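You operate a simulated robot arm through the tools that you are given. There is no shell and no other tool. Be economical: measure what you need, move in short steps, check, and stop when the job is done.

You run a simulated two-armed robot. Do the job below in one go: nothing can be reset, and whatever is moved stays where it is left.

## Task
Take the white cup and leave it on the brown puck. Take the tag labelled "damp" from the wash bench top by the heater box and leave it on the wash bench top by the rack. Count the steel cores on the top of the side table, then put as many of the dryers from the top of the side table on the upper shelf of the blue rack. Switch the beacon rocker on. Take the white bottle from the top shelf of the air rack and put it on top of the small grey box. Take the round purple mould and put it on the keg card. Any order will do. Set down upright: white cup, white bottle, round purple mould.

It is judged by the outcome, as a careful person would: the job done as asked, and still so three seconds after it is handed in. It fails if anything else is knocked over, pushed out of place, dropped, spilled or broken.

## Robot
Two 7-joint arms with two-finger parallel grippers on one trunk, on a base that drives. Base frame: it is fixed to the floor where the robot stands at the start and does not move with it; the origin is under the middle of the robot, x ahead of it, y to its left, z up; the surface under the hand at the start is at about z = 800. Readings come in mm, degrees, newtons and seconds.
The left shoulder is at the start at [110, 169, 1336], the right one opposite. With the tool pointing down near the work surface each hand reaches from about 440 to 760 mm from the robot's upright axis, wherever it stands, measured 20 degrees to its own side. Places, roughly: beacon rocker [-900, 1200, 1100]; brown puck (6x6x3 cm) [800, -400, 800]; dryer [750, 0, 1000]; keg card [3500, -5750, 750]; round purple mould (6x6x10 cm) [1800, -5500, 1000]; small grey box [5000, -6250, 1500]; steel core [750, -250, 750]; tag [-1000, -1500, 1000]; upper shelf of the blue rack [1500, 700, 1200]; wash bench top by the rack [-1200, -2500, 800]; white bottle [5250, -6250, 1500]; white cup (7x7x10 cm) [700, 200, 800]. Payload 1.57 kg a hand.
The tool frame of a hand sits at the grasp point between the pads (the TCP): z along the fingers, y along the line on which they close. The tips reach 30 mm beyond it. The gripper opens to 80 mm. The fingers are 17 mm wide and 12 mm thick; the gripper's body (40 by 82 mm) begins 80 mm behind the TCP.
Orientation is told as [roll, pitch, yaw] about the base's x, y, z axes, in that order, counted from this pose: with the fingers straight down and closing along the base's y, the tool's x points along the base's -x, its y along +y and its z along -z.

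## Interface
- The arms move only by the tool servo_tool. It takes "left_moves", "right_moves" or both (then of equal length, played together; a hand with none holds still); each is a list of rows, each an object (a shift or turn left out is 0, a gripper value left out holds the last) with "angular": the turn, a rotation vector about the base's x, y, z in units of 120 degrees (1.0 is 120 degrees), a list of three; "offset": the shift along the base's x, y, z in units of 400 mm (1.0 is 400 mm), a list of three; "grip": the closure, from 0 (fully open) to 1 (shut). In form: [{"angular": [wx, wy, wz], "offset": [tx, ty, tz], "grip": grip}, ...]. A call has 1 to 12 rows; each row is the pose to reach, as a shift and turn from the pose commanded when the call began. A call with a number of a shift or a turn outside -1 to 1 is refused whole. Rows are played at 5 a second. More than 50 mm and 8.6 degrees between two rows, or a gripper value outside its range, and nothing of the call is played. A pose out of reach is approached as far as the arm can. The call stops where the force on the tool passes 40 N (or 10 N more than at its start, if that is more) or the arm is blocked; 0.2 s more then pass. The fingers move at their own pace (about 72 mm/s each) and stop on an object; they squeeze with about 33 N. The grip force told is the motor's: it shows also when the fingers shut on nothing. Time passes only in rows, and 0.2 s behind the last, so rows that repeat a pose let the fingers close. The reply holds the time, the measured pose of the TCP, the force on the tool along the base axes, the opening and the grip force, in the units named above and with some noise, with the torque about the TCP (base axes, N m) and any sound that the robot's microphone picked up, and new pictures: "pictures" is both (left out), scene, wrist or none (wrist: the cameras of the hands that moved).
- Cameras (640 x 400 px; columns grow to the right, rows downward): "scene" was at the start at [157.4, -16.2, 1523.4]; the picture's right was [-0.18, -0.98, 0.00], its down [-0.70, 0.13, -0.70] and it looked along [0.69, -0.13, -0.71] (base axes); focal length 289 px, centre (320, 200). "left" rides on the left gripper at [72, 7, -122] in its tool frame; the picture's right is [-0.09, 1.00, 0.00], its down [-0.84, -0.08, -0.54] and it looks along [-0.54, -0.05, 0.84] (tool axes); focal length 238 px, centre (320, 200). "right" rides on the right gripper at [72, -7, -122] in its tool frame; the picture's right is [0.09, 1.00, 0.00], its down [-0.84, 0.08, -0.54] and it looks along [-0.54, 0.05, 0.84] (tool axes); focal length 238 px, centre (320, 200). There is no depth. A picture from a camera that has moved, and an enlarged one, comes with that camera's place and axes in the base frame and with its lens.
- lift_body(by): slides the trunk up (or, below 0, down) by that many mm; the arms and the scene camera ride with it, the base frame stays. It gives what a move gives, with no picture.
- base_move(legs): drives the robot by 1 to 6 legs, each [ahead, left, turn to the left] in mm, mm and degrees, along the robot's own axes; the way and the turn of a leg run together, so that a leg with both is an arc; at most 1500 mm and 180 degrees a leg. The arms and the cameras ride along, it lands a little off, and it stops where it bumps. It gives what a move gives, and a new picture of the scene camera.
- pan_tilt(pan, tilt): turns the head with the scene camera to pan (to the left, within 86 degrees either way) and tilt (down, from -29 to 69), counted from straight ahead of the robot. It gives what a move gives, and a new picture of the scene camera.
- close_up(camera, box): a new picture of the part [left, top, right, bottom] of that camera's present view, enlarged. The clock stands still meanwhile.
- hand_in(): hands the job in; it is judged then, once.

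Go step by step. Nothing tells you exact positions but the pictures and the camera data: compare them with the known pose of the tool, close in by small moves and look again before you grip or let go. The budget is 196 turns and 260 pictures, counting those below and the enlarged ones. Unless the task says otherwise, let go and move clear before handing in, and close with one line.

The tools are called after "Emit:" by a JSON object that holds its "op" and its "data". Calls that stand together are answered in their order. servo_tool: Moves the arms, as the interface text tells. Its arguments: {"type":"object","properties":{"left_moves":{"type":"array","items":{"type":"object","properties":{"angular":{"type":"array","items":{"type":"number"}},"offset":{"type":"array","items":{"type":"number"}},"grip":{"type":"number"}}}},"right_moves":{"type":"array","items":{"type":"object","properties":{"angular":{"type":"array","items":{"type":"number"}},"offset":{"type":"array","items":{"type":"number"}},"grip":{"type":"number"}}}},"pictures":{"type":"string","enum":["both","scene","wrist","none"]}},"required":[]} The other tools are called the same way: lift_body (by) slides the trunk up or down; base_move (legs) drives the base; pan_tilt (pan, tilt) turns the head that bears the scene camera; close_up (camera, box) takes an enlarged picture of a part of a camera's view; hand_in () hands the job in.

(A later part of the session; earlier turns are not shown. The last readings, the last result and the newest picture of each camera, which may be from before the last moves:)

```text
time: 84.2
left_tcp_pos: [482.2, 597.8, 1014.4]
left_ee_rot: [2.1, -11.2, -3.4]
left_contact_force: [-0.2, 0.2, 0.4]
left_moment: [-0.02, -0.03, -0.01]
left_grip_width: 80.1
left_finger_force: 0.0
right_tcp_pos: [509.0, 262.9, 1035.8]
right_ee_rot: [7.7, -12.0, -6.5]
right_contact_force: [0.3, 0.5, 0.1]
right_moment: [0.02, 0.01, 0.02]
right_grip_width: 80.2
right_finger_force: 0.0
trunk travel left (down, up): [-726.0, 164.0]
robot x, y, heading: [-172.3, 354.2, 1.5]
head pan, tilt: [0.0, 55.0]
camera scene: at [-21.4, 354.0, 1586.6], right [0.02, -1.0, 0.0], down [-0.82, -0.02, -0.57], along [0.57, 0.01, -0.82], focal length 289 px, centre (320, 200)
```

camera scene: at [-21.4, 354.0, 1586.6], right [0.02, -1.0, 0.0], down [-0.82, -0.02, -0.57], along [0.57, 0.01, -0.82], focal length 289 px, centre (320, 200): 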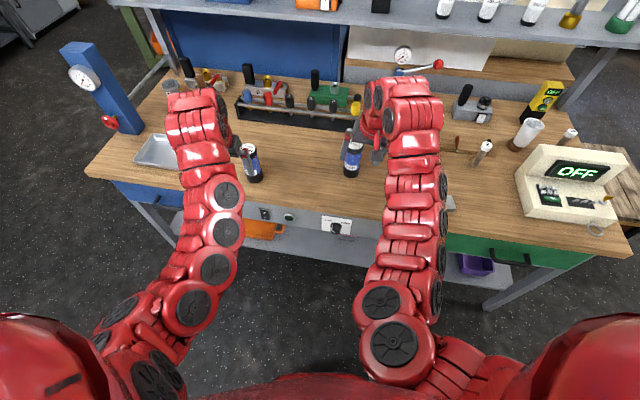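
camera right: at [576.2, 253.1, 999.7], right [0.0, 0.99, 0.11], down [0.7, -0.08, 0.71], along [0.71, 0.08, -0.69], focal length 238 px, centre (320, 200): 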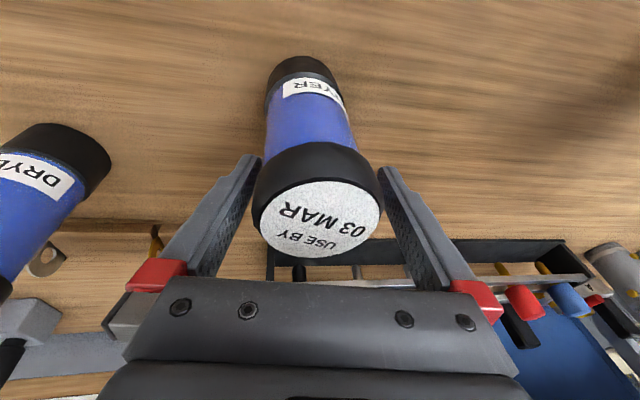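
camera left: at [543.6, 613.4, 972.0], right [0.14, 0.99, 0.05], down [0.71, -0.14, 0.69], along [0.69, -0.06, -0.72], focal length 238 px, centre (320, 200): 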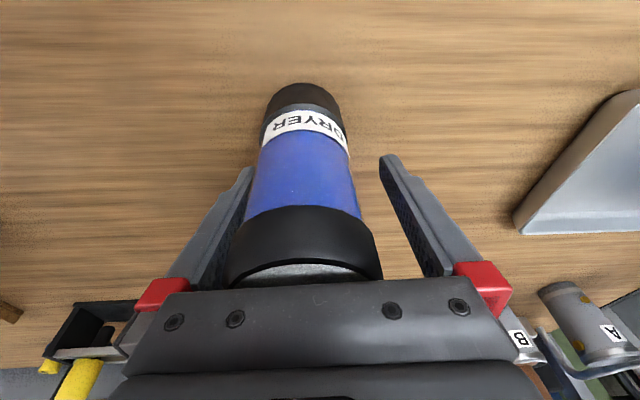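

Emit:
{"op": "servo_tool", "data": {"left_moves": [{"angular": [-0.002, -0.05, 0.003], "offset": [0.03, 0, 0]}, {"angular": [-0.004, -0.1, 0.007], "offset": [0.06, 0, 0]}, {"angular": [-0.006, -0.15, 0.01], "offset": [0.09, 0, 0]}, {"angular": [-0.008, -0.2, 0.014], "offset": [0.12, 0, 0]}, {"angular": [-0.01, -0.25, 0.017], "offset": [0.14, 0, 0]}, {"angular": [-0.012, -0.3, 0.02], "offset": [0.16, 0, 0]}, {"angular": [-0.015, -0.35, 0.024], "offset": [0.18, 0, 0]}, {"angular": [-0.0175, -0.408, 0.028], "offset": [0.2, 0, 0]}], "right_moves": [{"angular": [-0.008, -0.05, 0.007], "offset": [0.03, 0, 0]}, {"angular": [-0.016, -0.1, 0.013], "offset": [0.06, 0, 0]}, {"angular": [-0.024, -0.15, 0.02], "offset": [0.09, 0, 0]}, {"angular": [-0.032, -0.2, 0.027], "offset": [0.12, 0, 0]}, {"angular": [-0.04, -0.25, 0.034], "offset": [0.14, 0, 0]}, {"angular": [-0.048, -0.3, 0.04], "offset": [0.16, 0, 0]}, {"angular": [-0.056, -0.35, 0.047], "offset": [0.18, 0, 0]}, {"angular": [-0.064, -0.4, 0.054], "offset": [0.2, 0, 0]}], "pictures": "both"}}

```text
time: 86.0
left_tcp_pos: [560.5, 596.4, 1015.4]
left_ee_rot: [0.9, -60.4, 0.9]
left_contact_force: [-0.1, 0.1, -0.3]
left_moment: [0.0, 0.0, -0.01]
left_grip_width: 79.9
left_finger_force: 0.1
right_tcp_pos: [589.7, 262.0, 1036.3]
right_ee_rot: [-1.6, -60.3, 6.3]
right_contact_force: [0.1, 0.2, -0.2]
right_moment: [0.0, 0.0, -0.01]
right_grip_width: 79.8
right_finger_force: 0.1
trunk travel left (down, up): [-726.0, 164.0]
robot x, y, heading: [-173.7, 351.8, 1.2]
head pan, tilt: [0.0, 55.0]
camera scene: at [-22.0, 353.8, 1586.7], right [0.02, -1.0, 0.0], down [-0.82, -0.02, -0.57], along [0.57, 0.01, -0.82], focal length 289 px, centre (320, 200)
camera right: at [449.0, 242.6, 1035.5], right [-0.13, 0.99, -0.09], down [-0.06, 0.09, 0.99], along [0.99, 0.14, 0.05], focal length 238 px, centre (320, 200)
camera left: at [420.2, 598.9, 1012.7], right [0.01, 1.0, 0.09], down [-0.05, -0.09, 0.99], along [1.0, -0.02, 0.05], focal length 238 px, centre (320, 200)
```

scene: 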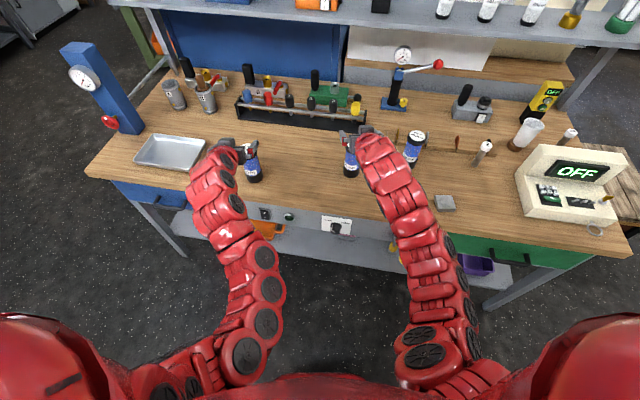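
right: 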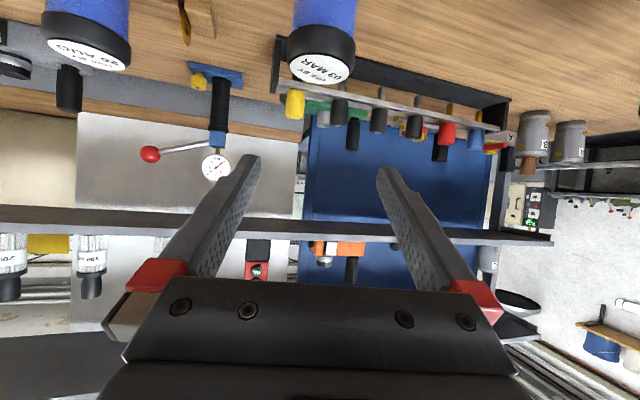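
left: 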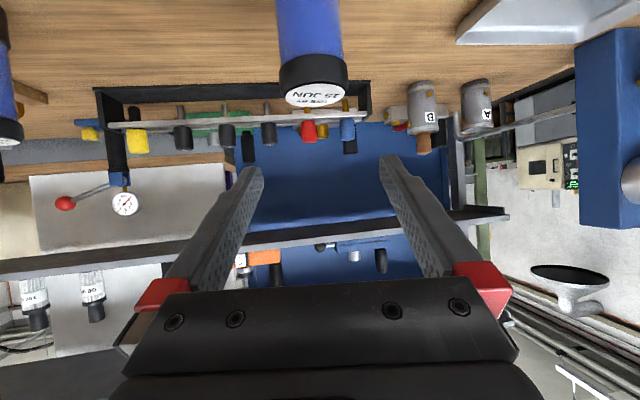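

Emit:
{"op": "servo_tool", "data": {"left_moves": [{"offset": [-0.05, 0, 0]}, {"offset": [-0.05, 0.003, -0.1]}, {"offset": [-0.05, 0.003, -0.2]}, {"offset": [-0.05, 0.003, -0.3]}, {"offset": [-0.05, 0.003, -0.4]}], "right_moves": [{"angular": [0.005, 0, -0.02], "offset": [-0.08, 0, 0]}, {"angular": [0.01, 0, -0.05], "offset": [-0.08, 0, -0.12]}, {"angular": [0.01, 0, -0.05], "offset": [-0.08, 0, -0.24]}, {"angular": [0.01, 0, -0.05], "offset": [-0.08, 0, -0.36]}, {"angular": [0.01, 0, -0.05], "offset": [-0.08, 0, -0.455]}], "pictures": "both"}}

```text
time: 87.2
left_tcp_pos: [540.8, 600.3, 854.5]
left_ee_rot: [0.9, -60.2, 1.1]
left_contact_force: [0.7, 0.4, -0.2]
left_moment: [0.01, -0.01, 0.02]
left_grip_width: 80.1
left_finger_force: 0.1
right_tcp_pos: [557.7, 262.3, 853.5]
right_ee_rot: [0.7, -60.2, -1.6]
right_contact_force: [0.1, -0.6, 0.7]
right_moment: [0.0, -0.01, -0.03]
right_grip_width: 79.8
right_finger_force: 0.1
trunk travel left (down, up): [-726.0, 164.0]
robot x, y, heading: [-172.1, 351.5, 1.2]
head pan, tilt: [0.0, 55.0]
camera scene: at [-20.9, 354.4, 1586.5], right [0.02, -1.0, 0.0], down [-0.82, -0.02, -0.57], along [0.57, 0.01, -0.82], focal length 289 px, centre (320, 200)
camera right: at [415.3, 257.4, 851.5], right [-0.03, 1.0, -0.07], down [-0.05, 0.07, 1.0], along [1.0, 0.03, 0.05], focal length 238 px, centre (320, 200)
camera left: at [399.8, 601.6, 851.6], right [0.01, 1.0, 0.09], down [-0.05, -0.09, 0.99], along [1.0, -0.02, 0.05], focal length 238 px, centre (320, 200)
```

scene: 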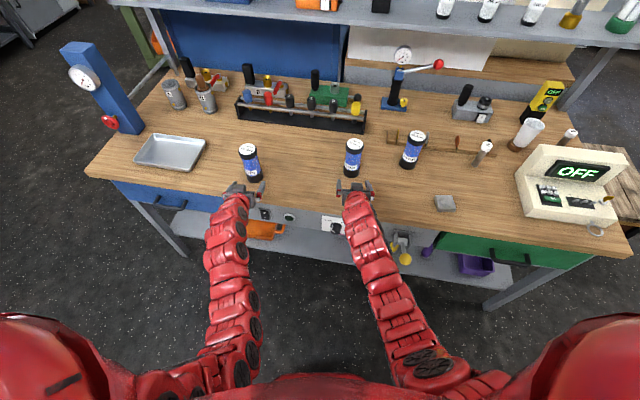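
right: 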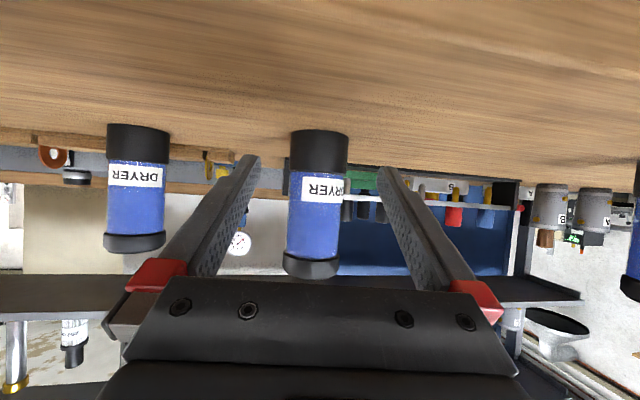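
left: 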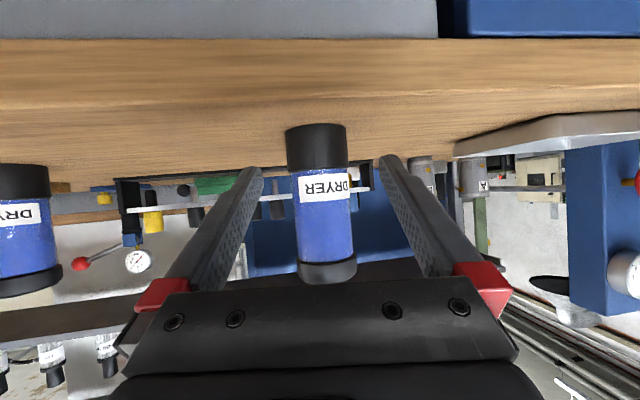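

Emit:
{"op": "servo_tool", "data": {"left_moves": [{"offset": [0.1, -0.003, 0]}, {"offset": [0.16, -0.005, 0]}, {"offset": [0.217, -0.005, 0]}, {"offset": [0.217, -0.005, 0]}], "right_moves": [{"offset": [0.1, 0, 0]}, {"offset": [0.18, 0, 0]}, {"offset": [0.25, 0, 0]}, {"offset": [0.25, 0, 0]}], "pictures": "wrist"}}

```text
time: 88.2
left_tcp_pos: [627.7, 595.7, 856.1]
left_ee_rot: [0.8, -60.2, 1.0]
left_contact_force: [0.4, -0.4, -0.1]
left_moment: [0.0, 0.04, -0.01]
left_grip_width: 79.8
left_finger_force: 0.0
right_tcp_pos: [657.0, 263.0, 854.2]
right_ee_rot: [0.9, -60.2, -1.7]
right_contact_force: [0.2, 0.4, 1.2]
right_moment: [-0.01, 0.02, -0.03]
right_grip_width: 80.0
right_finger_force: 0.0
trunk travel left (down, up): [-726.0, 164.0]
robot x, y, heading: [-167.7, 350.9, 1.1]
head pan, tilt: [0.0, 55.0]
camera right: at [515.3, 257.0, 853.6], right [-0.03, 1.0, -0.07], down [-0.05, 0.07, 1.0], along [1.0, 0.03, 0.05], focal length 238 px, centre (320, 200)
camera left: at [487.4, 598.4, 852.9], right [0.01, 1.0, 0.09], down [-0.05, -0.09, 0.99], along [1.0, -0.02, 0.05], focal length 238 px, centre (320, 200)
```

right: 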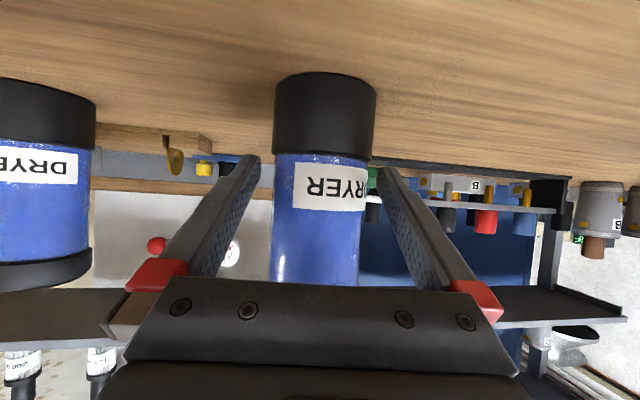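
left: 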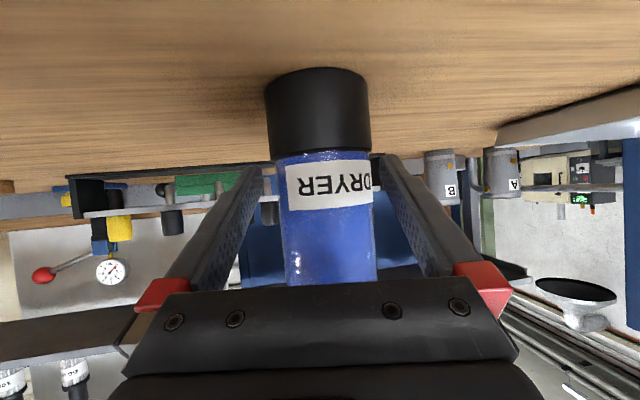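

Emit:
{"op": "servo_tool", "data": {"left_moves": [{"grip": 1}, {"grip": 1}, {"grip": 1}, {"grip": 1}], "right_moves": [{"grip": 1}, {"grip": 1}, {"grip": 1}, {"grip": 1}], "pictures": "none"}}

Emit:
{"op": "lift_body", "data": {"by": 160}}

Emit:
{"op": "servo_tool", "data": {"left_moves": [{"offset": [0, 0, 0.1]}, {"offset": [0, 0, 0.2]}, {"offset": [0, 0, 0.3]}], "right_moves": [{"offset": [0, 0, 0.1]}, {"offset": [0, 0, 0.2]}, {"offset": [0, 0, 0.3]}], "pictures": "both"}}

```text
time: 89.2
left_tcp_pos: [629.7, 596.6, 855.5]
left_ee_rot: [0.9, -60.2, 1.0]
left_contact_force: [0.5, 0.1, 1.4]
left_moment: [-0.07, -0.06, -0.02]
left_grip_width: 56.4
left_finger_force: 33.1
right_tcp_pos: [656.9, 261.5, 854.7]
right_ee_rot: [0.8, -60.3, -1.8]
right_contact_force: [0.1, -1.6, 0.7]
right_moment: [-0.14, -0.02, 0.04]
right_grip_width: 57.1
right_finger_force: 33.2
trunk travel left (down, up): [-726.0, 164.0]
robot x, y, heading: [-173.1, 349.9, 1.5]
head pan, tilt: [0.0, 55.0]
```

```text
time: 91.1
left_tcp_pos: [628.6, 596.7, 1013.7]
left_ee_rot: [0.9, -60.0, 0.9]
left_contact_force: [0.0, -0.4, -2.8]
left_moment: [-0.02, -0.03, -0.01]
left_grip_width: 56.4
left_finger_force: 33.2
right_tcp_pos: [658.8, 261.7, 1012.9]
right_ee_rot: [0.9, -60.1, -1.7]
right_contact_force: [0.2, 0.5, -1.8]
right_moment: [-0.02, 0.0, 0.02]
right_grip_width: 56.9
right_finger_force: 33.5
trunk travel left (down, up): [-886.0, 4.0]
robot x, y, heading: [-170.4, 354.1, 1.3]
head pan, tilt: [0.0, 55.0]
```

```text
time: 91.9
left_tcp_pos: [627.0, 595.6, 1135.6]
left_ee_rot: [0.9, -60.1, 1.1]
left_contact_force: [-0.9, 0.1, -2.7]
left_moment: [-0.02, -0.04, 0.01]
left_grip_width: 56.3
left_finger_force: 32.8
right_tcp_pos: [657.6, 261.7, 1136.2]
right_ee_rot: [0.8, -60.2, -1.6]
right_contact_force: [0.2, -0.7, -2.6]
right_moment: [-0.03, -0.02, 0.0]
right_grip_width: 57.1
right_finger_force: 33.5
trunk travel left (down, up): [-886.0, 4.0]
robot x, y, heading: [-172.0, 350.4, 1.6]
head pan, tilt: [0.0, 55.0]
camera scene: at [-21.4, 354.2, 1746.6], right [0.02, -1.0, 0.0], down [-0.82, -0.02, -0.57], along [0.57, 0.01, -0.82], focal length 289 px, centre (320, 200)
camera right: at [515.7, 257.0, 1135.2], right [-0.03, 1.0, -0.07], down [-0.05, 0.07, 1.0], along [1.0, 0.03, 0.05], focal length 238 px, centre (320, 200)
camera left: at [486.1, 598.4, 1132.7], right [0.01, 1.0, 0.09], down [-0.05, -0.09, 0.99], along [1.0, -0.02, 0.05], focal length 238 px, centre (320, 200)
```

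scene: 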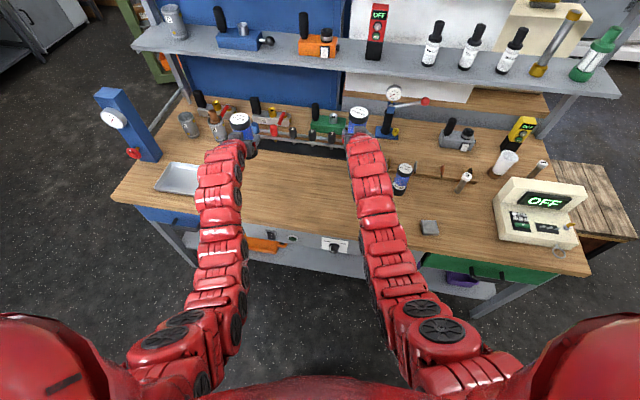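
right: 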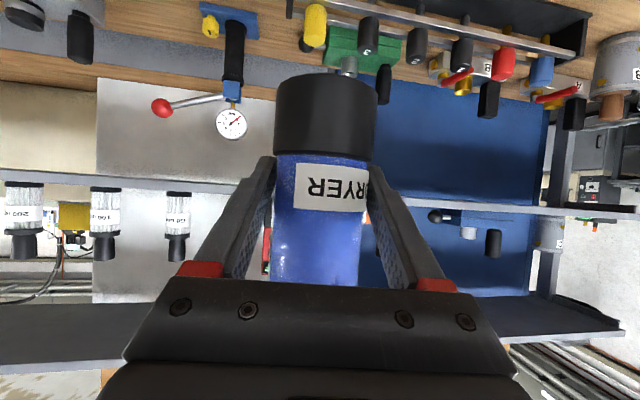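
left: 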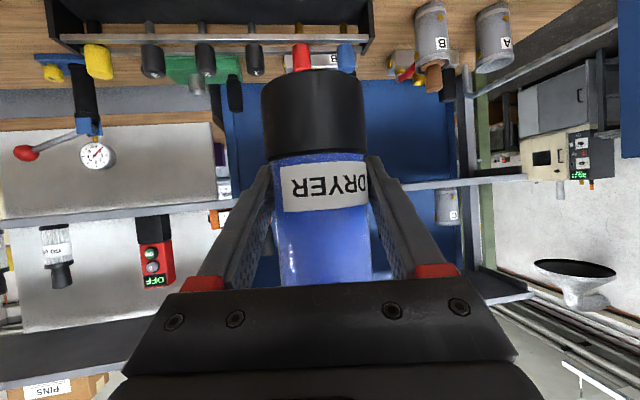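

Both dryers now gripped with tilted hands. I'll drive around and approach the open left end of the blue rack, facing -y.

Emit:
{"op": "base_move", "data": {"legs": [[80, 1130, -1.6], [450, 0, 0], [500, 500, 0], [600, 200, 0]]}}

Emit:
{"op": "pan_tilt", "data": {"pan": -60, "tilt": 30}}

```text
time: 106.6
left_tcp_pos: [2246.6, 2419.9, 1136.1]
left_ee_rot: [0.9, -60.2, -0.2]
left_contact_force: [-0.4, -0.2, -2.1]
left_moment: [-0.01, -0.01, 0.0]
left_grip_width: 56.1
left_finger_force: 33.6
right_tcp_pos: [2268.9, 2084.0, 1136.6]
right_ee_rot: [0.7, -60.2, -2.8]
right_contact_force: [-0.5, 0.3, -2.6]
right_moment: [-0.01, 0.03, -0.02]
right_grip_width: 56.9
right_finger_force: 33.5
trunk travel left (down, up): [-886.0, 4.0]
robot x, y, heading: [1440.9, 2194.2, 0.5]
head pan, tilt: [0.0, 55.0]
camera scene: at [1592.6, 2190.6, 1746.7], right [0.0, -1.0, 0.0], down [-0.82, 0.0, -0.57], along [0.57, 0.0, -0.82], focal length 289 px, centre (320, 200)
```

scene: 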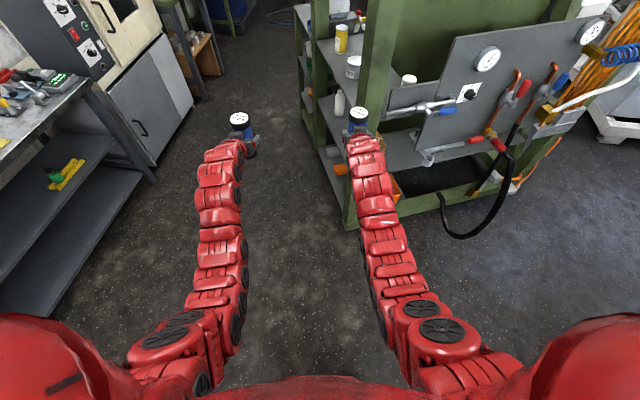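

```text
time: 107.9
left_tcp_pos: [2246.4, 2419.8, 1137.2]
left_ee_rot: [1.0, -60.2, -0.2]
left_contact_force: [-0.6, -0.8, -2.2]
left_moment: [0.0, 0.01, -0.01]
left_grip_width: 56.2
left_finger_force: 32.7
right_tcp_pos: [2270.1, 2084.1, 1136.1]
right_ee_rot: [0.7, -60.1, -2.8]
right_contact_force: [0.1, -1.6, -3.4]
right_moment: [0.03, 0.01, 0.04]
right_grip_width: 57.1
right_finger_force: 33.1
trunk travel left (down, up): [-886.0, 4.0]
robot x, y, heading: [1442.6, 2194.2, 0.1]
head pan, tilt: [-60.0, 30.0]
camera scene: at [1567.1, 2112.6, 1782.6], right [-0.86, -0.5, 0.0], down [-0.25, 0.43, -0.87], along [0.44, -0.75, -0.5], focal length 289 px, centre (320, 200)
```

scene: 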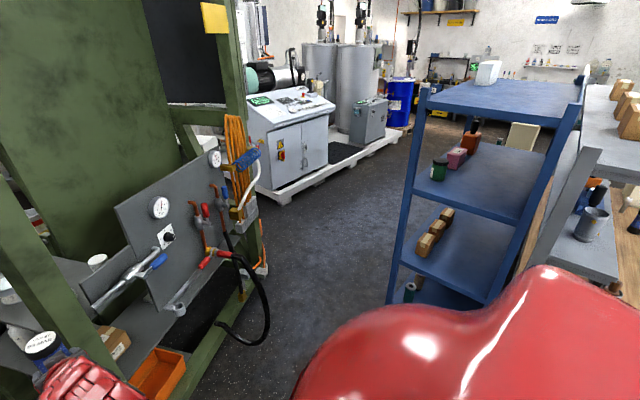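

Emit:
{"op": "base_move", "data": {"legs": [[-340, 0, 0], [0, 0, -90]]}}

Emit:
{"op": "pan_tilt", "data": {"pan": 25, "tilt": 30}}

```text
time: 114.0
left_tcp_pos: [1323.1, 1383.8, 1134.5]
left_ee_rot: [0.9, -60.2, -90.6]
left_contact_force: [-0.3, -0.8, -3.1]
left_moment: [0.0, 0.01, 0.0]
left_grip_width: 56.0
left_finger_force: 32.9
right_tcp_pos: [987.6, 1363.4, 1135.6]
right_ee_rot: [0.9, -60.1, -93.2]
right_contact_force: [0.2, -1.2, -2.5]
right_moment: [0.01, 0.01, -0.01]
right_grip_width: 57.1
right_finger_force: 33.0
trunk travel left (down, up): [-886.0, 4.0]
robot x, y, heading: [1104.2, 2190.7, -90.1]
head pan, tilt: [-60.0, 30.0]
camera scene: at [1019.5, 2062.2, 1782.6], right [-0.5, 0.87, 0.0], down [0.43, 0.25, -0.87], along [-0.75, -0.43, -0.5], focal length 289 px, centre (320, 200)
```

scene: 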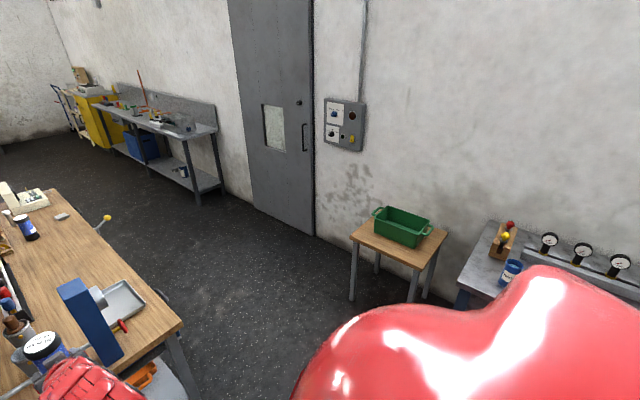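

```text
time: 115.6
left_tcp_pos: [1323.1, 1383.8, 1135.7]
left_ee_rot: [0.9, -60.0, -90.7]
left_contact_force: [0.0, 0.2, -2.0]
left_moment: [0.01, -0.02, 0.04]
left_grip_width: 56.0
left_finger_force: 33.2
right_tcp_pos: [986.6, 1363.9, 1136.0]
right_ee_rot: [0.8, -60.2, -93.3]
right_contact_force: [1.2, -0.2, -2.5]
right_moment: [0.02, 0.0, -0.02]
right_grip_width: 57.0
right_finger_force: 32.9
trunk travel left (down, up): [-886.0, 4.0]
robot x, y, heading: [1099.9, 2191.1, -90.0]
head pan, tilt: [25.0, 30.0]
camera scene: at [1135.7, 2024.9, 1782.6], right [-0.91, -0.42, 0.0], down [-0.21, 0.45, -0.87], along [0.36, -0.79, -0.5], focal length 289 px, centre (320, 200)
```

scene: 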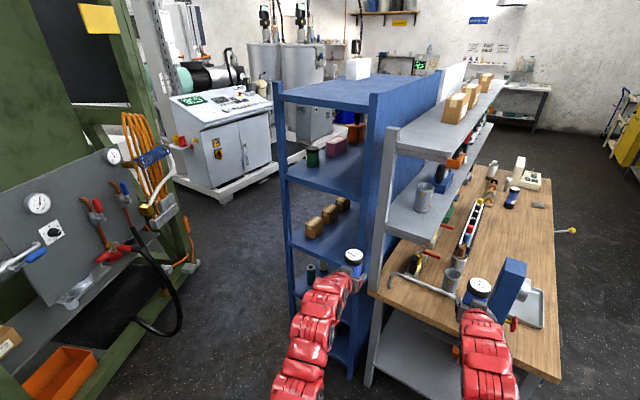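

The shelf is at about z 1190 with ample height, free near its left end. Strafe to align the left hand, raise both hands, pull the right one back.

Emit:
{"op": "base_move", "data": {"legs": [[0, 325, 0]]}}

Emit:
{"op": "servo_tool", "data": {"left_moves": [{"offset": [0, 0, 0.09]}, {"offset": [0, 0, 0.18]}, {"offset": [0, 0, 0.27]}, {"offset": [0, 0, 0.36]}, {"offset": [0, 0, 0.43]}], "right_moves": [{"offset": [0, 0.06, 0.09]}, {"offset": [0, 0.13, 0.18]}, {"offset": [0, 0.2, 0.27]}, {"offset": [0, 0.26, 0.36]}, {"offset": [0, 0.325, 0.43]}], "pictures": "wrist"}}

Emit:
{"op": "pan_tilt", "data": {"pan": 0, "tilt": 38}}

```text
time: 117.7
left_tcp_pos: [1649.7, 1382.8, 1134.7]
left_ee_rot: [1.0, -60.1, -90.6]
left_contact_force: [-0.5, 0.5, -2.4]
left_moment: [0.01, -0.01, 0.0]
left_grip_width: 56.1
left_finger_force: 33.7
right_tcp_pos: [1314.1, 1361.7, 1136.5]
right_ee_rot: [0.9, -60.0, -93.3]
right_contact_force: [-0.3, 0.9, -2.5]
right_moment: [-0.01, 0.0, 0.04]
right_grip_width: 57.0
right_finger_force: 32.9
trunk travel left (down, up): [-886.0, 4.0]
robot x, y, heading: [1427.1, 2187.2, -90.4]
head pan, tilt: [25.0, 30.0]
camera scene: at [1461.2, 2024.0, 1782.6], right [-0.91, -0.42, 0.0], down [-0.21, 0.45, -0.87], along [0.36, -0.79, -0.5], focal length 289 px, centre (320, 200)
```

scene: 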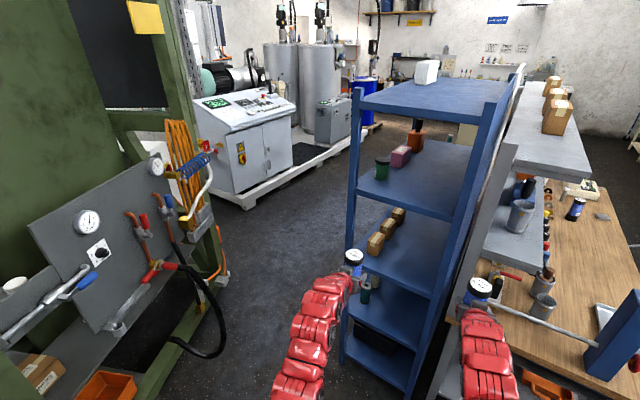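

```text
time: 118.9
left_tcp_pos: [1650.9, 1383.0, 1308.2]
left_ee_rot: [0.8, -60.2, -90.3]
left_contact_force: [-0.3, 0.8, -2.0]
left_moment: [-0.02, -0.01, 0.02]
left_grip_width: 55.7
left_finger_force: 32.8
right_tcp_pos: [1315.9, 1493.6, 1307.8]
right_ee_rot: [0.7, -60.1, -93.2]
right_contact_force: [-0.6, 0.3, -2.0]
right_moment: [-0.01, -0.03, 0.0]
right_grip_width: 57.3
right_finger_force: 33.1
trunk travel left (down, up): [-886.0, 4.0]
robot x, y, heading: [1429.2, 2190.0, -90.1]
head pan, tilt: [25.0, 30.0]
camera right: at [1315.6, 1635.7, 1306.6], right [1.0, 0.0, -0.07], down [0.07, 0.05, 1.0], along [0.01, -1.0, 0.05], focal length 238 px, centre (320, 200)
camera left: at [1657.4, 1524.3, 1305.9], right [1.0, -0.04, 0.09], down [-0.09, 0.05, 0.99], along [-0.05, -1.0, 0.05], focal length 238 px, centre (320, 200)
```

right: 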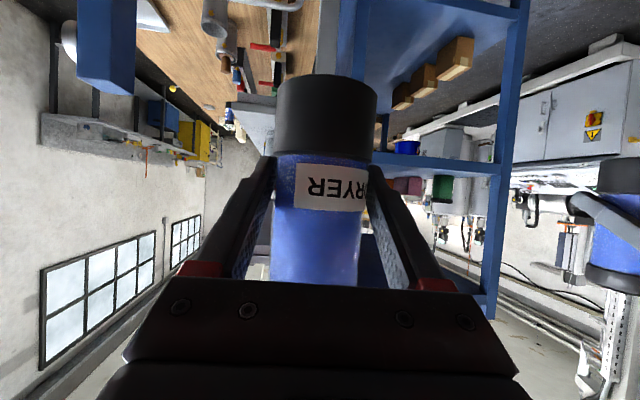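
left: 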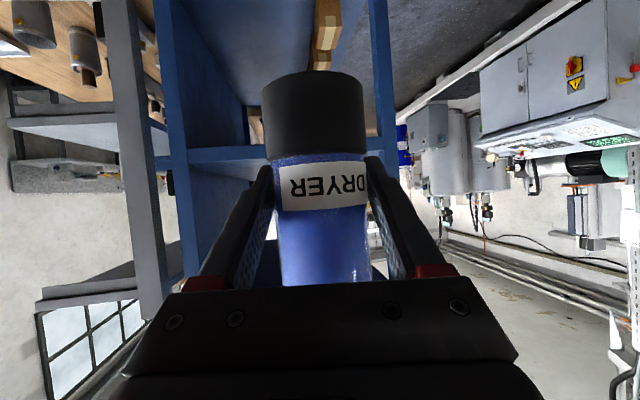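

```text
time: 119.8
left_tcp_pos: [1650.7, 1383.1, 1307.5]
left_ee_rot: [0.8, -60.1, -90.5]
left_contact_force: [-0.3, -0.6, -2.5]
left_moment: [0.01, 0.01, -0.02]
left_grip_width: 55.8
left_finger_force: 32.9
right_tcp_pos: [1317.2, 1492.5, 1306.7]
right_ee_rot: [0.8, -60.1, -93.2]
right_contact_force: [-0.3, 0.7, -2.5]
right_moment: [-0.06, 0.0, 0.03]
right_grip_width: 56.9
right_finger_force: 33.0
trunk travel left (down, up): [-886.0, 4.0]
robot x, y, heading: [1428.8, 2187.2, -90.1]
head pan, tilt: [0.0, 38.0]
camera scene: at [1424.4, 2019.6, 1770.2], right [-1.0, 0.0, 0.0], down [0.0, 0.62, -0.79], along [0.0, -0.79, -0.62], focal length 289 px, centre (320, 200)
```

scene: 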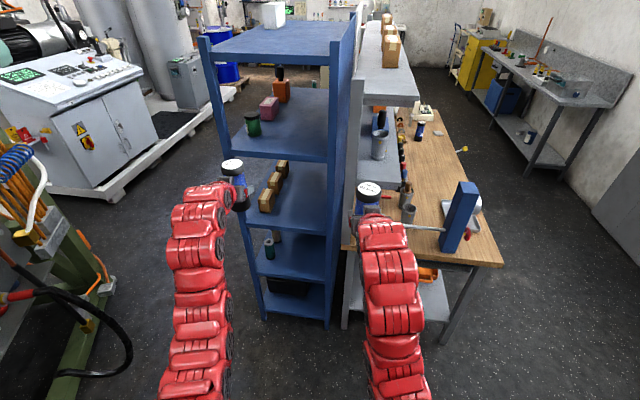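

Emit:
{"op": "close_up", "data": {"camera": "scene", "box": [190, 20, 360, 180]}}

Emit:
{"op": "close_up", "data": {"camera": "left", "box": [120, 80, 440, 280]}}

```text
2.50 times, centred on (275, 100) of scene
camera zoom: at [1424.4, 2019.6, 1770.2], right [-1.0, 0.0, 0.0], down [0.0, 0.62, -0.79], along [0.0, -0.79, -0.62], focal length 723 px, centre (432, 450)
```

zoom: 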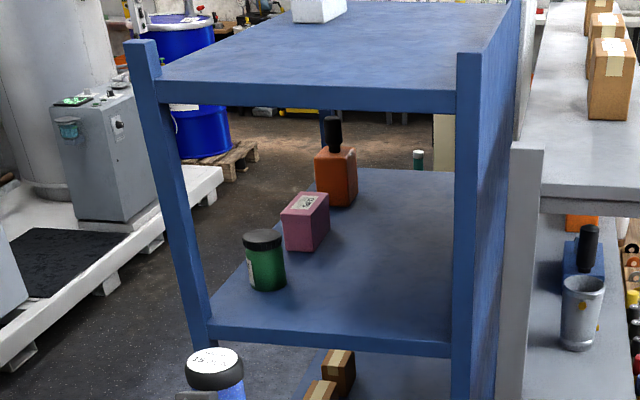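

```text
2.00 times, centred on (280, 180) of left
camera zoom: at [1657.4, 1523.1, 1304.9], right [1.0, -0.04, 0.09], down [-0.09, 0.05, 0.99], along [-0.04, -1.0, 0.05], focal length 477 px, centre (400, 240)
```

zoom: 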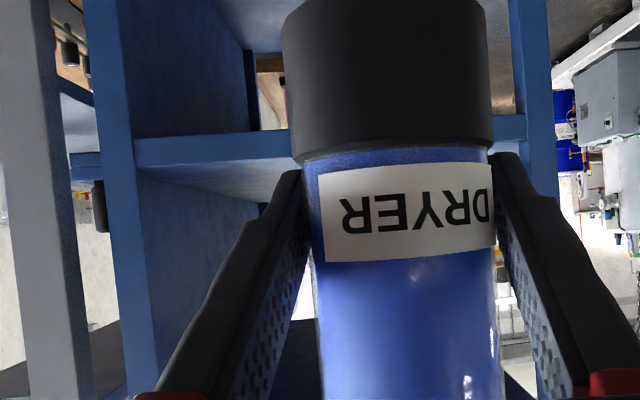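

Emit:
{"op": "servo_tool", "data": {"left_moves": [{"offset": [0, 0, 0.02]}, {"offset": [0, 0, 0.04]}, {"offset": [0, 0, 0.06]}, {"offset": [0, 0, 0.06]}], "right_moves": [{"offset": [0.1, 0.04, 0.02]}, {"offset": [0.2, 0.08, 0.04]}, {"offset": [0.3, 0.12, 0.06]}, {"offset": [0.4, 0.15, 0.06]}], "pictures": "none"}}

Emit:
{"op": "base_move", "data": {"legs": [[150, -50, 0]]}}

```text
time: 120.8
left_tcp_pos: [1652.2, 1383.1, 1333.0]
left_ee_rot: [0.7, -60.2, -90.3]
left_contact_force: [0.3, 0.3, -1.8]
left_moment: [-0.02, 0.03, -0.02]
left_grip_width: 55.9
left_finger_force: 32.5
right_tcp_pos: [1477.1, 1552.6, 1332.4]
right_ee_rot: [0.6, -60.0, -92.9]
right_contact_force: [0.3, 0.8, -2.9]
right_moment: [-0.02, 0.0, -0.03]
right_grip_width: 57.3
right_finger_force: 33.4
trunk travel left (down, up): [-886.0, 4.0]
robot x, y, heading: [1429.9, 2191.6, -90.1]
head pan, tilt: [0.0, 38.0]
```

```text
time: 122.2
left_tcp_pos: [1601.9, 1234.9, 1333.9]
left_ee_rot: [0.8, -60.3, -90.5]
left_contact_force: [0.6, 0.4, -2.5]
left_moment: [0.01, 0.01, 0.0]
left_grip_width: 56.0
left_finger_force: 33.3
right_tcp_pos: [1426.8, 1403.8, 1333.0]
right_ee_rot: [0.6, -60.2, -93.2]
right_contact_force: [-0.1, -0.3, -2.3]
right_moment: [0.02, -0.01, 0.01]
right_grip_width: 57.2
right_finger_force: 32.5
trunk travel left (down, up): [-886.0, 4.0]
robot x, y, heading: [1380.5, 2038.3, -90.2]
head pan, tilt: [0.0, 38.0]
camera scene: at [1376.0, 1872.6, 1770.6], right [-1.0, 0.0, 0.0], down [0.0, 0.61, -0.79], along [0.0, -0.79, -0.61], focal length 289 px, centre (320, 200)
```

scene: 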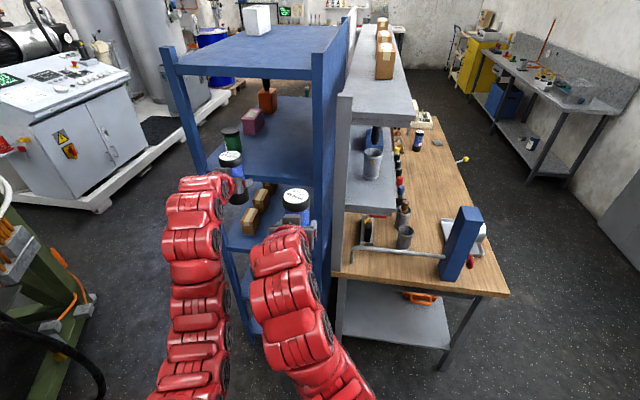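

Emit:
{"op": "base_move", "data": {"legs": [[130, 0, 0]]}}

Emit:
{"op": "close_up", "data": {"camera": "left", "box": [0, 0, 640, 400]}}

Emit:
{"op": "close_up", "data": {"camera": "scene", "box": [150, 80, 350, 260]}}

```text
time: 123.5
left_tcp_pos: [1598.8, 1102.2, 1333.0]
left_ee_rot: [0.8, -60.1, -90.6]
left_contact_force: [0.7, 0.3, -2.0]
left_moment: [-0.04, -0.04, 0.0]
left_grip_width: 55.7
left_finger_force: 33.0
right_tcp_pos: [1423.0, 1271.3, 1332.7]
right_ee_rot: [0.8, -60.2, -93.2]
right_contact_force: [-0.5, 0.6, -1.0]
right_moment: [0.0, -0.02, -0.02]
right_grip_width: 57.4
right_finger_force: 33.4
trunk travel left (down, up): [-886.0, 4.0]
robot x, y, heading: [1379.1, 1909.7, -90.1]
head pan, tilt: [0.0, 38.0]
camera scene: at [1374.2, 1741.2, 1770.5], right [-1.0, 0.0, 0.0], down [0.0, 0.62, -0.79], along [0.0, -0.79, -0.62], focal length 289 px, centre (320, 200)
```

scene: 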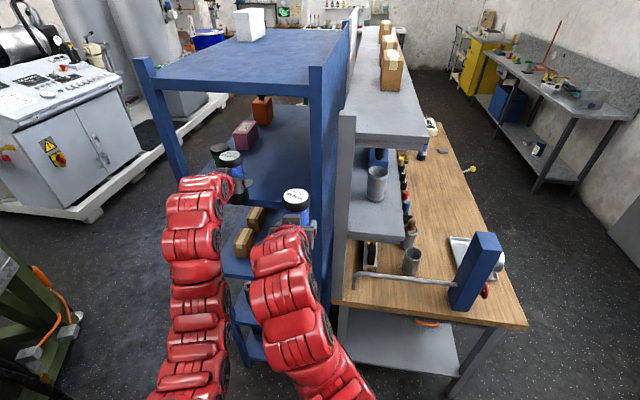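

```text
1.00 times, centred on (320, 200) of left (not enlarged: the box is as wide or as high as the picture)
camera zoom: at [1606.2, 1243.8, 1330.5], right [1.0, -0.04, 0.09], down [-0.09, 0.05, 0.99], along [-0.05, -1.0, 0.05], focal length 238 px, centre (320, 200)
```

zoom: 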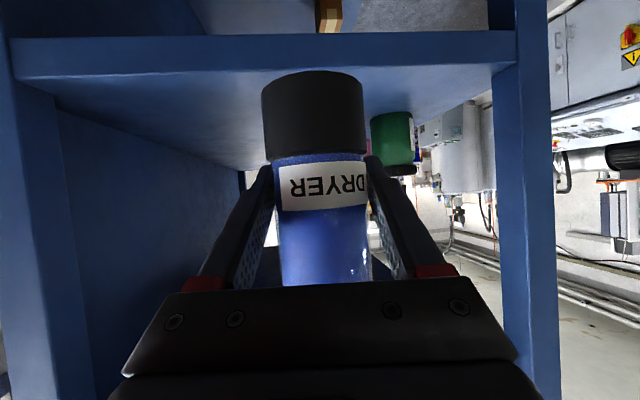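

```text
2.22 times, centred on (250, 170) of scene
camera zoom: at [1374.2, 1741.2, 1770.5], right [-1.0, 0.0, 0.0], down [0.0, 0.62, -0.79], along [0.0, -0.79, -0.62], focal length 643 px, centre (476, 267)
```

zoom: 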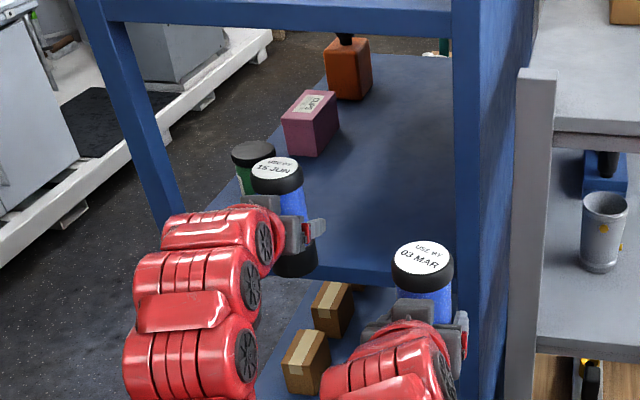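

Emit:
{"op": "base_move", "data": {"legs": [[100, -8, 0]]}}

Emit:
{"op": "servo_tool", "data": {"left_moves": [{"offset": [0, 0, -0.03]}, {"offset": [0, 0, -0.045]}], "pictures": "wrist"}}

Emit:
{"op": "close_up", "data": {"camera": "scene", "box": [150, 80, 350, 260]}}

```text
time: 124.7
left_tcp_pos: [1589.2, 1005.8, 1334.3]
left_ee_rot: [0.9, -60.3, -90.7]
left_contact_force: [0.4, -0.4, -1.4]
left_moment: [-0.02, 0.0, 0.0]
left_grip_width: 55.8
left_finger_force: 32.9
right_tcp_pos: [1413.6, 1174.3, 1332.4]
right_ee_rot: [0.7, -60.1, -93.4]
right_contact_force: [-1.0, -0.1, -1.9]
right_moment: [-0.03, -0.01, 0.01]
right_grip_width: 57.1
right_finger_force: 33.1
trunk travel left (down, up): [-886.0, 4.0]
robot x, y, heading: [1369.3, 1812.3, -90.3]
head pan, tilt: [0.0, 38.0]
camera scene: at [1365.5, 1643.5, 1770.6], right [-1.0, 0.01, 0.0], down [0.0, 0.61, -0.79], along [-0.01, -0.79, -0.61], focal length 289 px, centre (320, 200)
```

scene: 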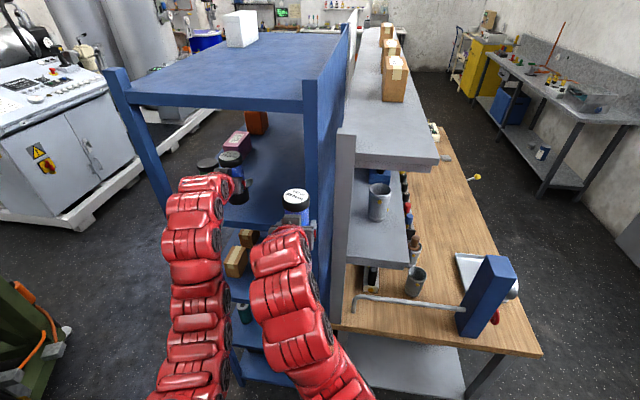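

```text
time: 125.3
left_tcp_pos: [1589.6, 1002.3, 1312.5]
left_ee_rot: [0.9, -60.1, -90.6]
left_contact_force: [-0.6, 0.3, -1.4]
left_moment: [-0.01, -0.02, -0.02]
left_grip_width: 55.8
left_finger_force: 32.9
right_tcp_pos: [1415.0, 1172.0, 1331.4]
right_ee_rot: [0.8, -60.1, -93.3]
right_contact_force: [-0.2, -0.3, -1.5]
right_moment: [0.02, -0.01, 0.02]
right_grip_width: 57.4
right_finger_force: 32.5
trunk travel left (down, up): [-886.0, 4.0]
robot x, y, heading: [1368.1, 1808.3, -90.2]
head pan, tilt: [0.0, 38.0]
camera left: at [1596.2, 1142.9, 1310.8], right [1.0, -0.04, 0.09], down [-0.09, 0.05, 0.99], along [-0.05, -1.0, 0.05], focal length 238 px, centre (320, 200)
```

left: 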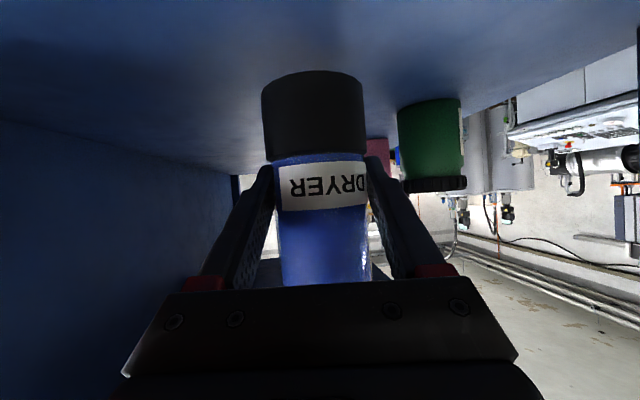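

```text
2.22 times, centred on (250, 170) of scene
camera zoom: at [1365.4, 1641.5, 1770.3], right [-1.0, 0.01, 0.0], down [0.0, 0.62, -0.79], along [-0.01, -0.79, -0.62], focal length 643 px, centre (476, 267)
```

zoom: 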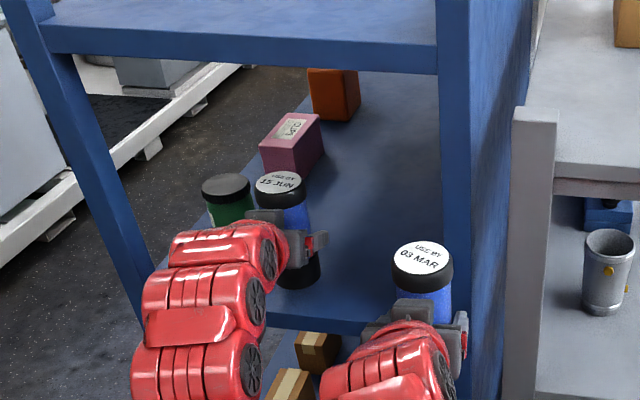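

Emit:
{"op": "servo_tool", "data": {"left_moves": [{"offset": [0, 0, -0.01]}, {"offset": [0, 0, -0.02]}, {"offset": [0, 0, -0.03]}], "pictures": "none"}}

```text
time: 126.1
left_tcp_pos: [1590.2, 1000.4, 1302.0]
left_ee_rot: [1.0, -60.3, -90.6]
left_contact_force: [0.3, -1.0, -2.9]
left_moment: [0.0, 0.03, -0.04]
left_grip_width: 56.0
left_finger_force: 33.1
right_tcp_pos: [1414.6, 1171.6, 1332.4]
right_ee_rot: [0.8, -60.1, -93.4]
right_contact_force: [-0.2, -0.5, -1.6]
right_moment: [-0.02, -0.01, 0.0]
right_grip_width: 57.0
right_finger_force: 33.3
trunk travel left (down, up): [-886.0, 4.0]
robot x, y, heading: [1371.0, 1809.6, -90.4]
head pan, tilt: [0.0, 38.0]
```

Emit:
{"op": "servo_tool", "data": {"left_moves": [{"offset": [0, 0, -0.01]}, {"offset": [0, 0, -0.02]}, {"offset": [0, 0, -0.03]}], "pictures": "wrist"}}

```text
time: 126.9
left_tcp_pos: [1589.6, 1004.3, 1296.1]
left_ee_rot: [1.2, -60.8, -90.9]
left_contact_force: [1.9, -7.5, 19.6]
left_moment: [0.25, -0.06, -0.09]
left_grip_width: 55.6
left_finger_force: 33.0
right_tcp_pos: [1414.7, 1173.2, 1332.1]
right_ee_rot: [0.9, -60.2, -93.5]
right_contact_force: [-0.2, -0.4, -1.5]
right_moment: [0.02, -0.02, -0.01]
right_grip_width: 57.6
right_finger_force: 32.6
trunk travel left (down, up): [-886.0, 4.0]
robot x, y, heading: [1367.8, 1810.3, -90.6]
head pan, tilt: [0.0, 38.0]
camera left: at [1596.5, 1144.2, 1291.5], right [0.99, -0.04, 0.09], down [-0.09, 0.06, 0.99], along [-0.05, -1.0, 0.06], focal length 238 px, centre (320, 200)
```

left: 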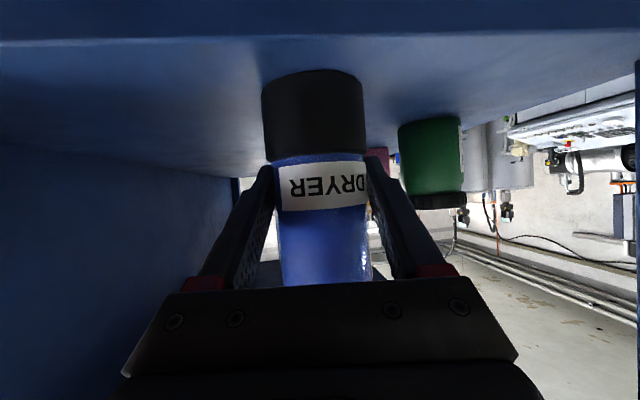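

Emit:
{"op": "servo_tool", "data": {"left_moves": [{"offset": [0, 0, 0.006]}, {"offset": [0, 0, 0.006], "grip": 0}, {"offset": [0, 0, 0.006], "grip": 0}, {"offset": [0, 0, 0.006], "grip": 0}, {"offset": [0, 0.08, 0.012], "grip": 0}, {"offset": [0, 0.18, 0.02], "grip": 0}, {"offset": [0, 0.28, 0.03], "grip": 0}], "pictures": "wrist"}}

```text
time: 128.5
left_tcp_pos: [1589.1, 1116.6, 1304.1]
left_ee_rot: [0.8, -60.2, -90.8]
left_contact_force: [0.6, 0.3, 0.0]
left_moment: [-0.02, -0.02, -0.03]
left_grip_width: 80.1
left_finger_force: 0.0
right_tcp_pos: [1414.4, 1174.2, 1333.3]
right_ee_rot: [0.7, -60.2, -93.4]
right_contact_force: [0.3, 0.0, -1.9]
right_moment: [-0.01, -0.02, -0.03]
right_grip_width: 57.0
right_finger_force: 32.9
trunk travel left (down, up): [-886.0, 4.0]
robot x, y, heading: [1366.5, 1811.2, -90.5]
head pan, tilt: [0.0, 38.0]
camera left: at [1596.2, 1257.0, 1301.4], right [1.0, -0.04, 0.09], down [-0.09, 0.05, 0.99], along [-0.05, -1.0, 0.05], focal length 238 px, centre (320, 200)
```

left: 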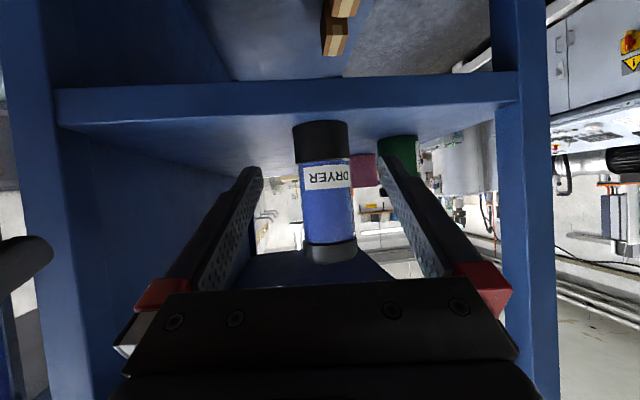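

Emit:
{"op": "base_move", "data": {"legs": [[-130, 66, 0]]}}

Emit:
{"op": "servo_tool", "data": {"left_moves": [{"offset": [0.03, 0.05, 0.02]}, {"offset": [0.07, 0.1, 0.05]}, {"offset": [0.1, 0.15, 0.05]}], "right_moves": [{"angular": [0, 0, 0.008], "offset": [0, -0.1, 0]}, {"angular": [0, 0, 0.016], "offset": [0, -0.2, 0]}, {"angular": [0, 0, 0.024], "offset": [0, -0.3, 0]}], "pictures": "wrist"}}

```text
time: 129.8
left_tcp_pos: [1651.5, 1241.2, 1302.4]
left_ee_rot: [1.0, -60.0, -91.2]
left_contact_force: [-0.9, -0.4, 0.1]
left_moment: [0.0, -0.05, -0.03]
left_grip_width: 80.0
left_finger_force: 0.0
right_tcp_pos: [1479.1, 1299.8, 1330.6]
right_ee_rot: [0.9, -60.0, -93.7]
right_contact_force: [-0.7, -0.3, -2.0]
right_moment: [0.03, -0.04, 0.01]
right_grip_width: 57.2
right_finger_force: 33.2
trunk travel left (down, up): [-886.0, 4.0]
robot x, y, heading: [1435.6, 1939.5, -90.8]
head pan, tilt: [0.0, 38.0]
camera scene: at [1430.6, 1767.9, 1770.0], right [-1.0, 0.01, 0.0], down [0.01, 0.62, -0.79], along [-0.01, -0.79, -0.62], focal length 289 px, centre (320, 200)
```

scene: 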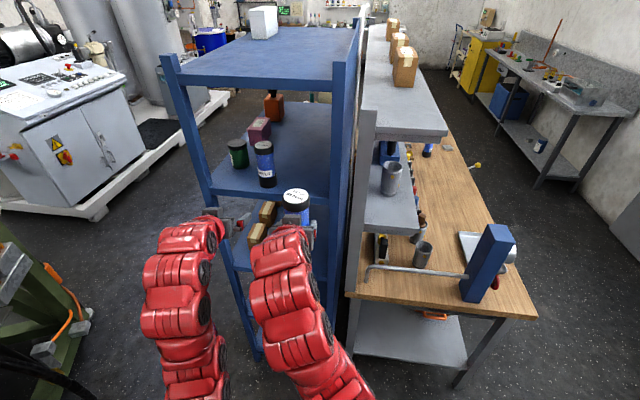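

```text
time: 130.6
left_tcp_pos: [1694.1, 1296.9, 1328.3]
left_ee_rot: [2.6, -61.5, -92.5]
left_contact_force: [-0.5, 0.7, 0.2]
left_moment: [-0.04, 0.0, -0.04]
left_grip_width: 80.0
left_finger_force: 0.0
left hand out of reach, approached as far as the arm can: row 3
right_tcp_pos: [1485.4, 1181.4, 1331.3]
right_ee_rot: [0.5, -60.0, -90.4]
right_contact_force: [0.9, 0.6, -2.0]
right_moment: [-0.02, -0.01, -0.01]
right_grip_width: 57.1
right_finger_force: 33.4
trunk travel left (down, up): [-886.0, 4.0]
robot x, y, heading: [1435.2, 1936.3, -90.7]
head pan, tilt: [0.0, 38.0]
camera right: at [1478.7, 1322.7, 1330.4], right [1.0, 0.05, -0.08], down [0.07, 0.05, 1.0], along [0.05, -1.0, 0.05], focal length 238 px, centre (320, 200)
camera left: at [1702.0, 1437.4, 1323.2], right [0.99, -0.05, 0.1], down [-0.1, 0.08, 0.99], along [-0.06, -1.0, 0.07], focal length 238 px, centre (320, 200)
```

right: 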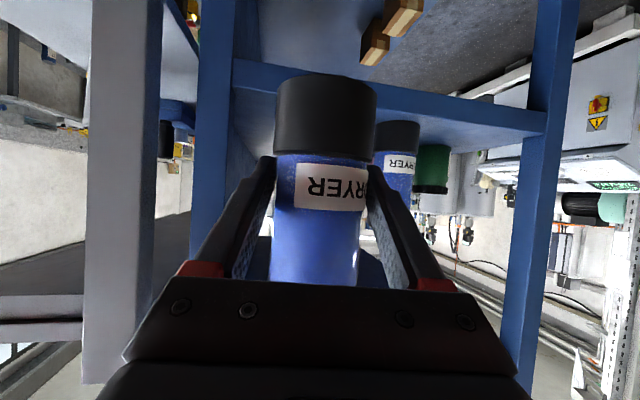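
left: 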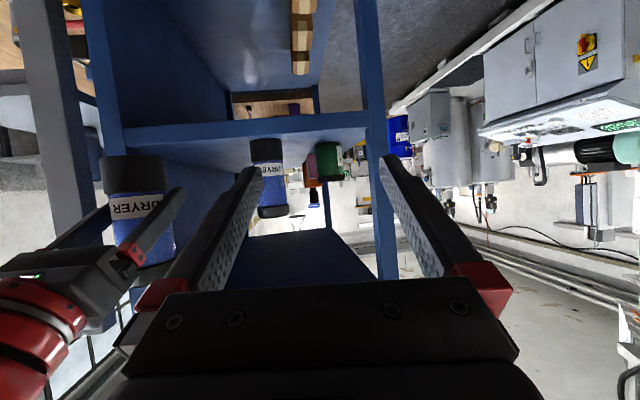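

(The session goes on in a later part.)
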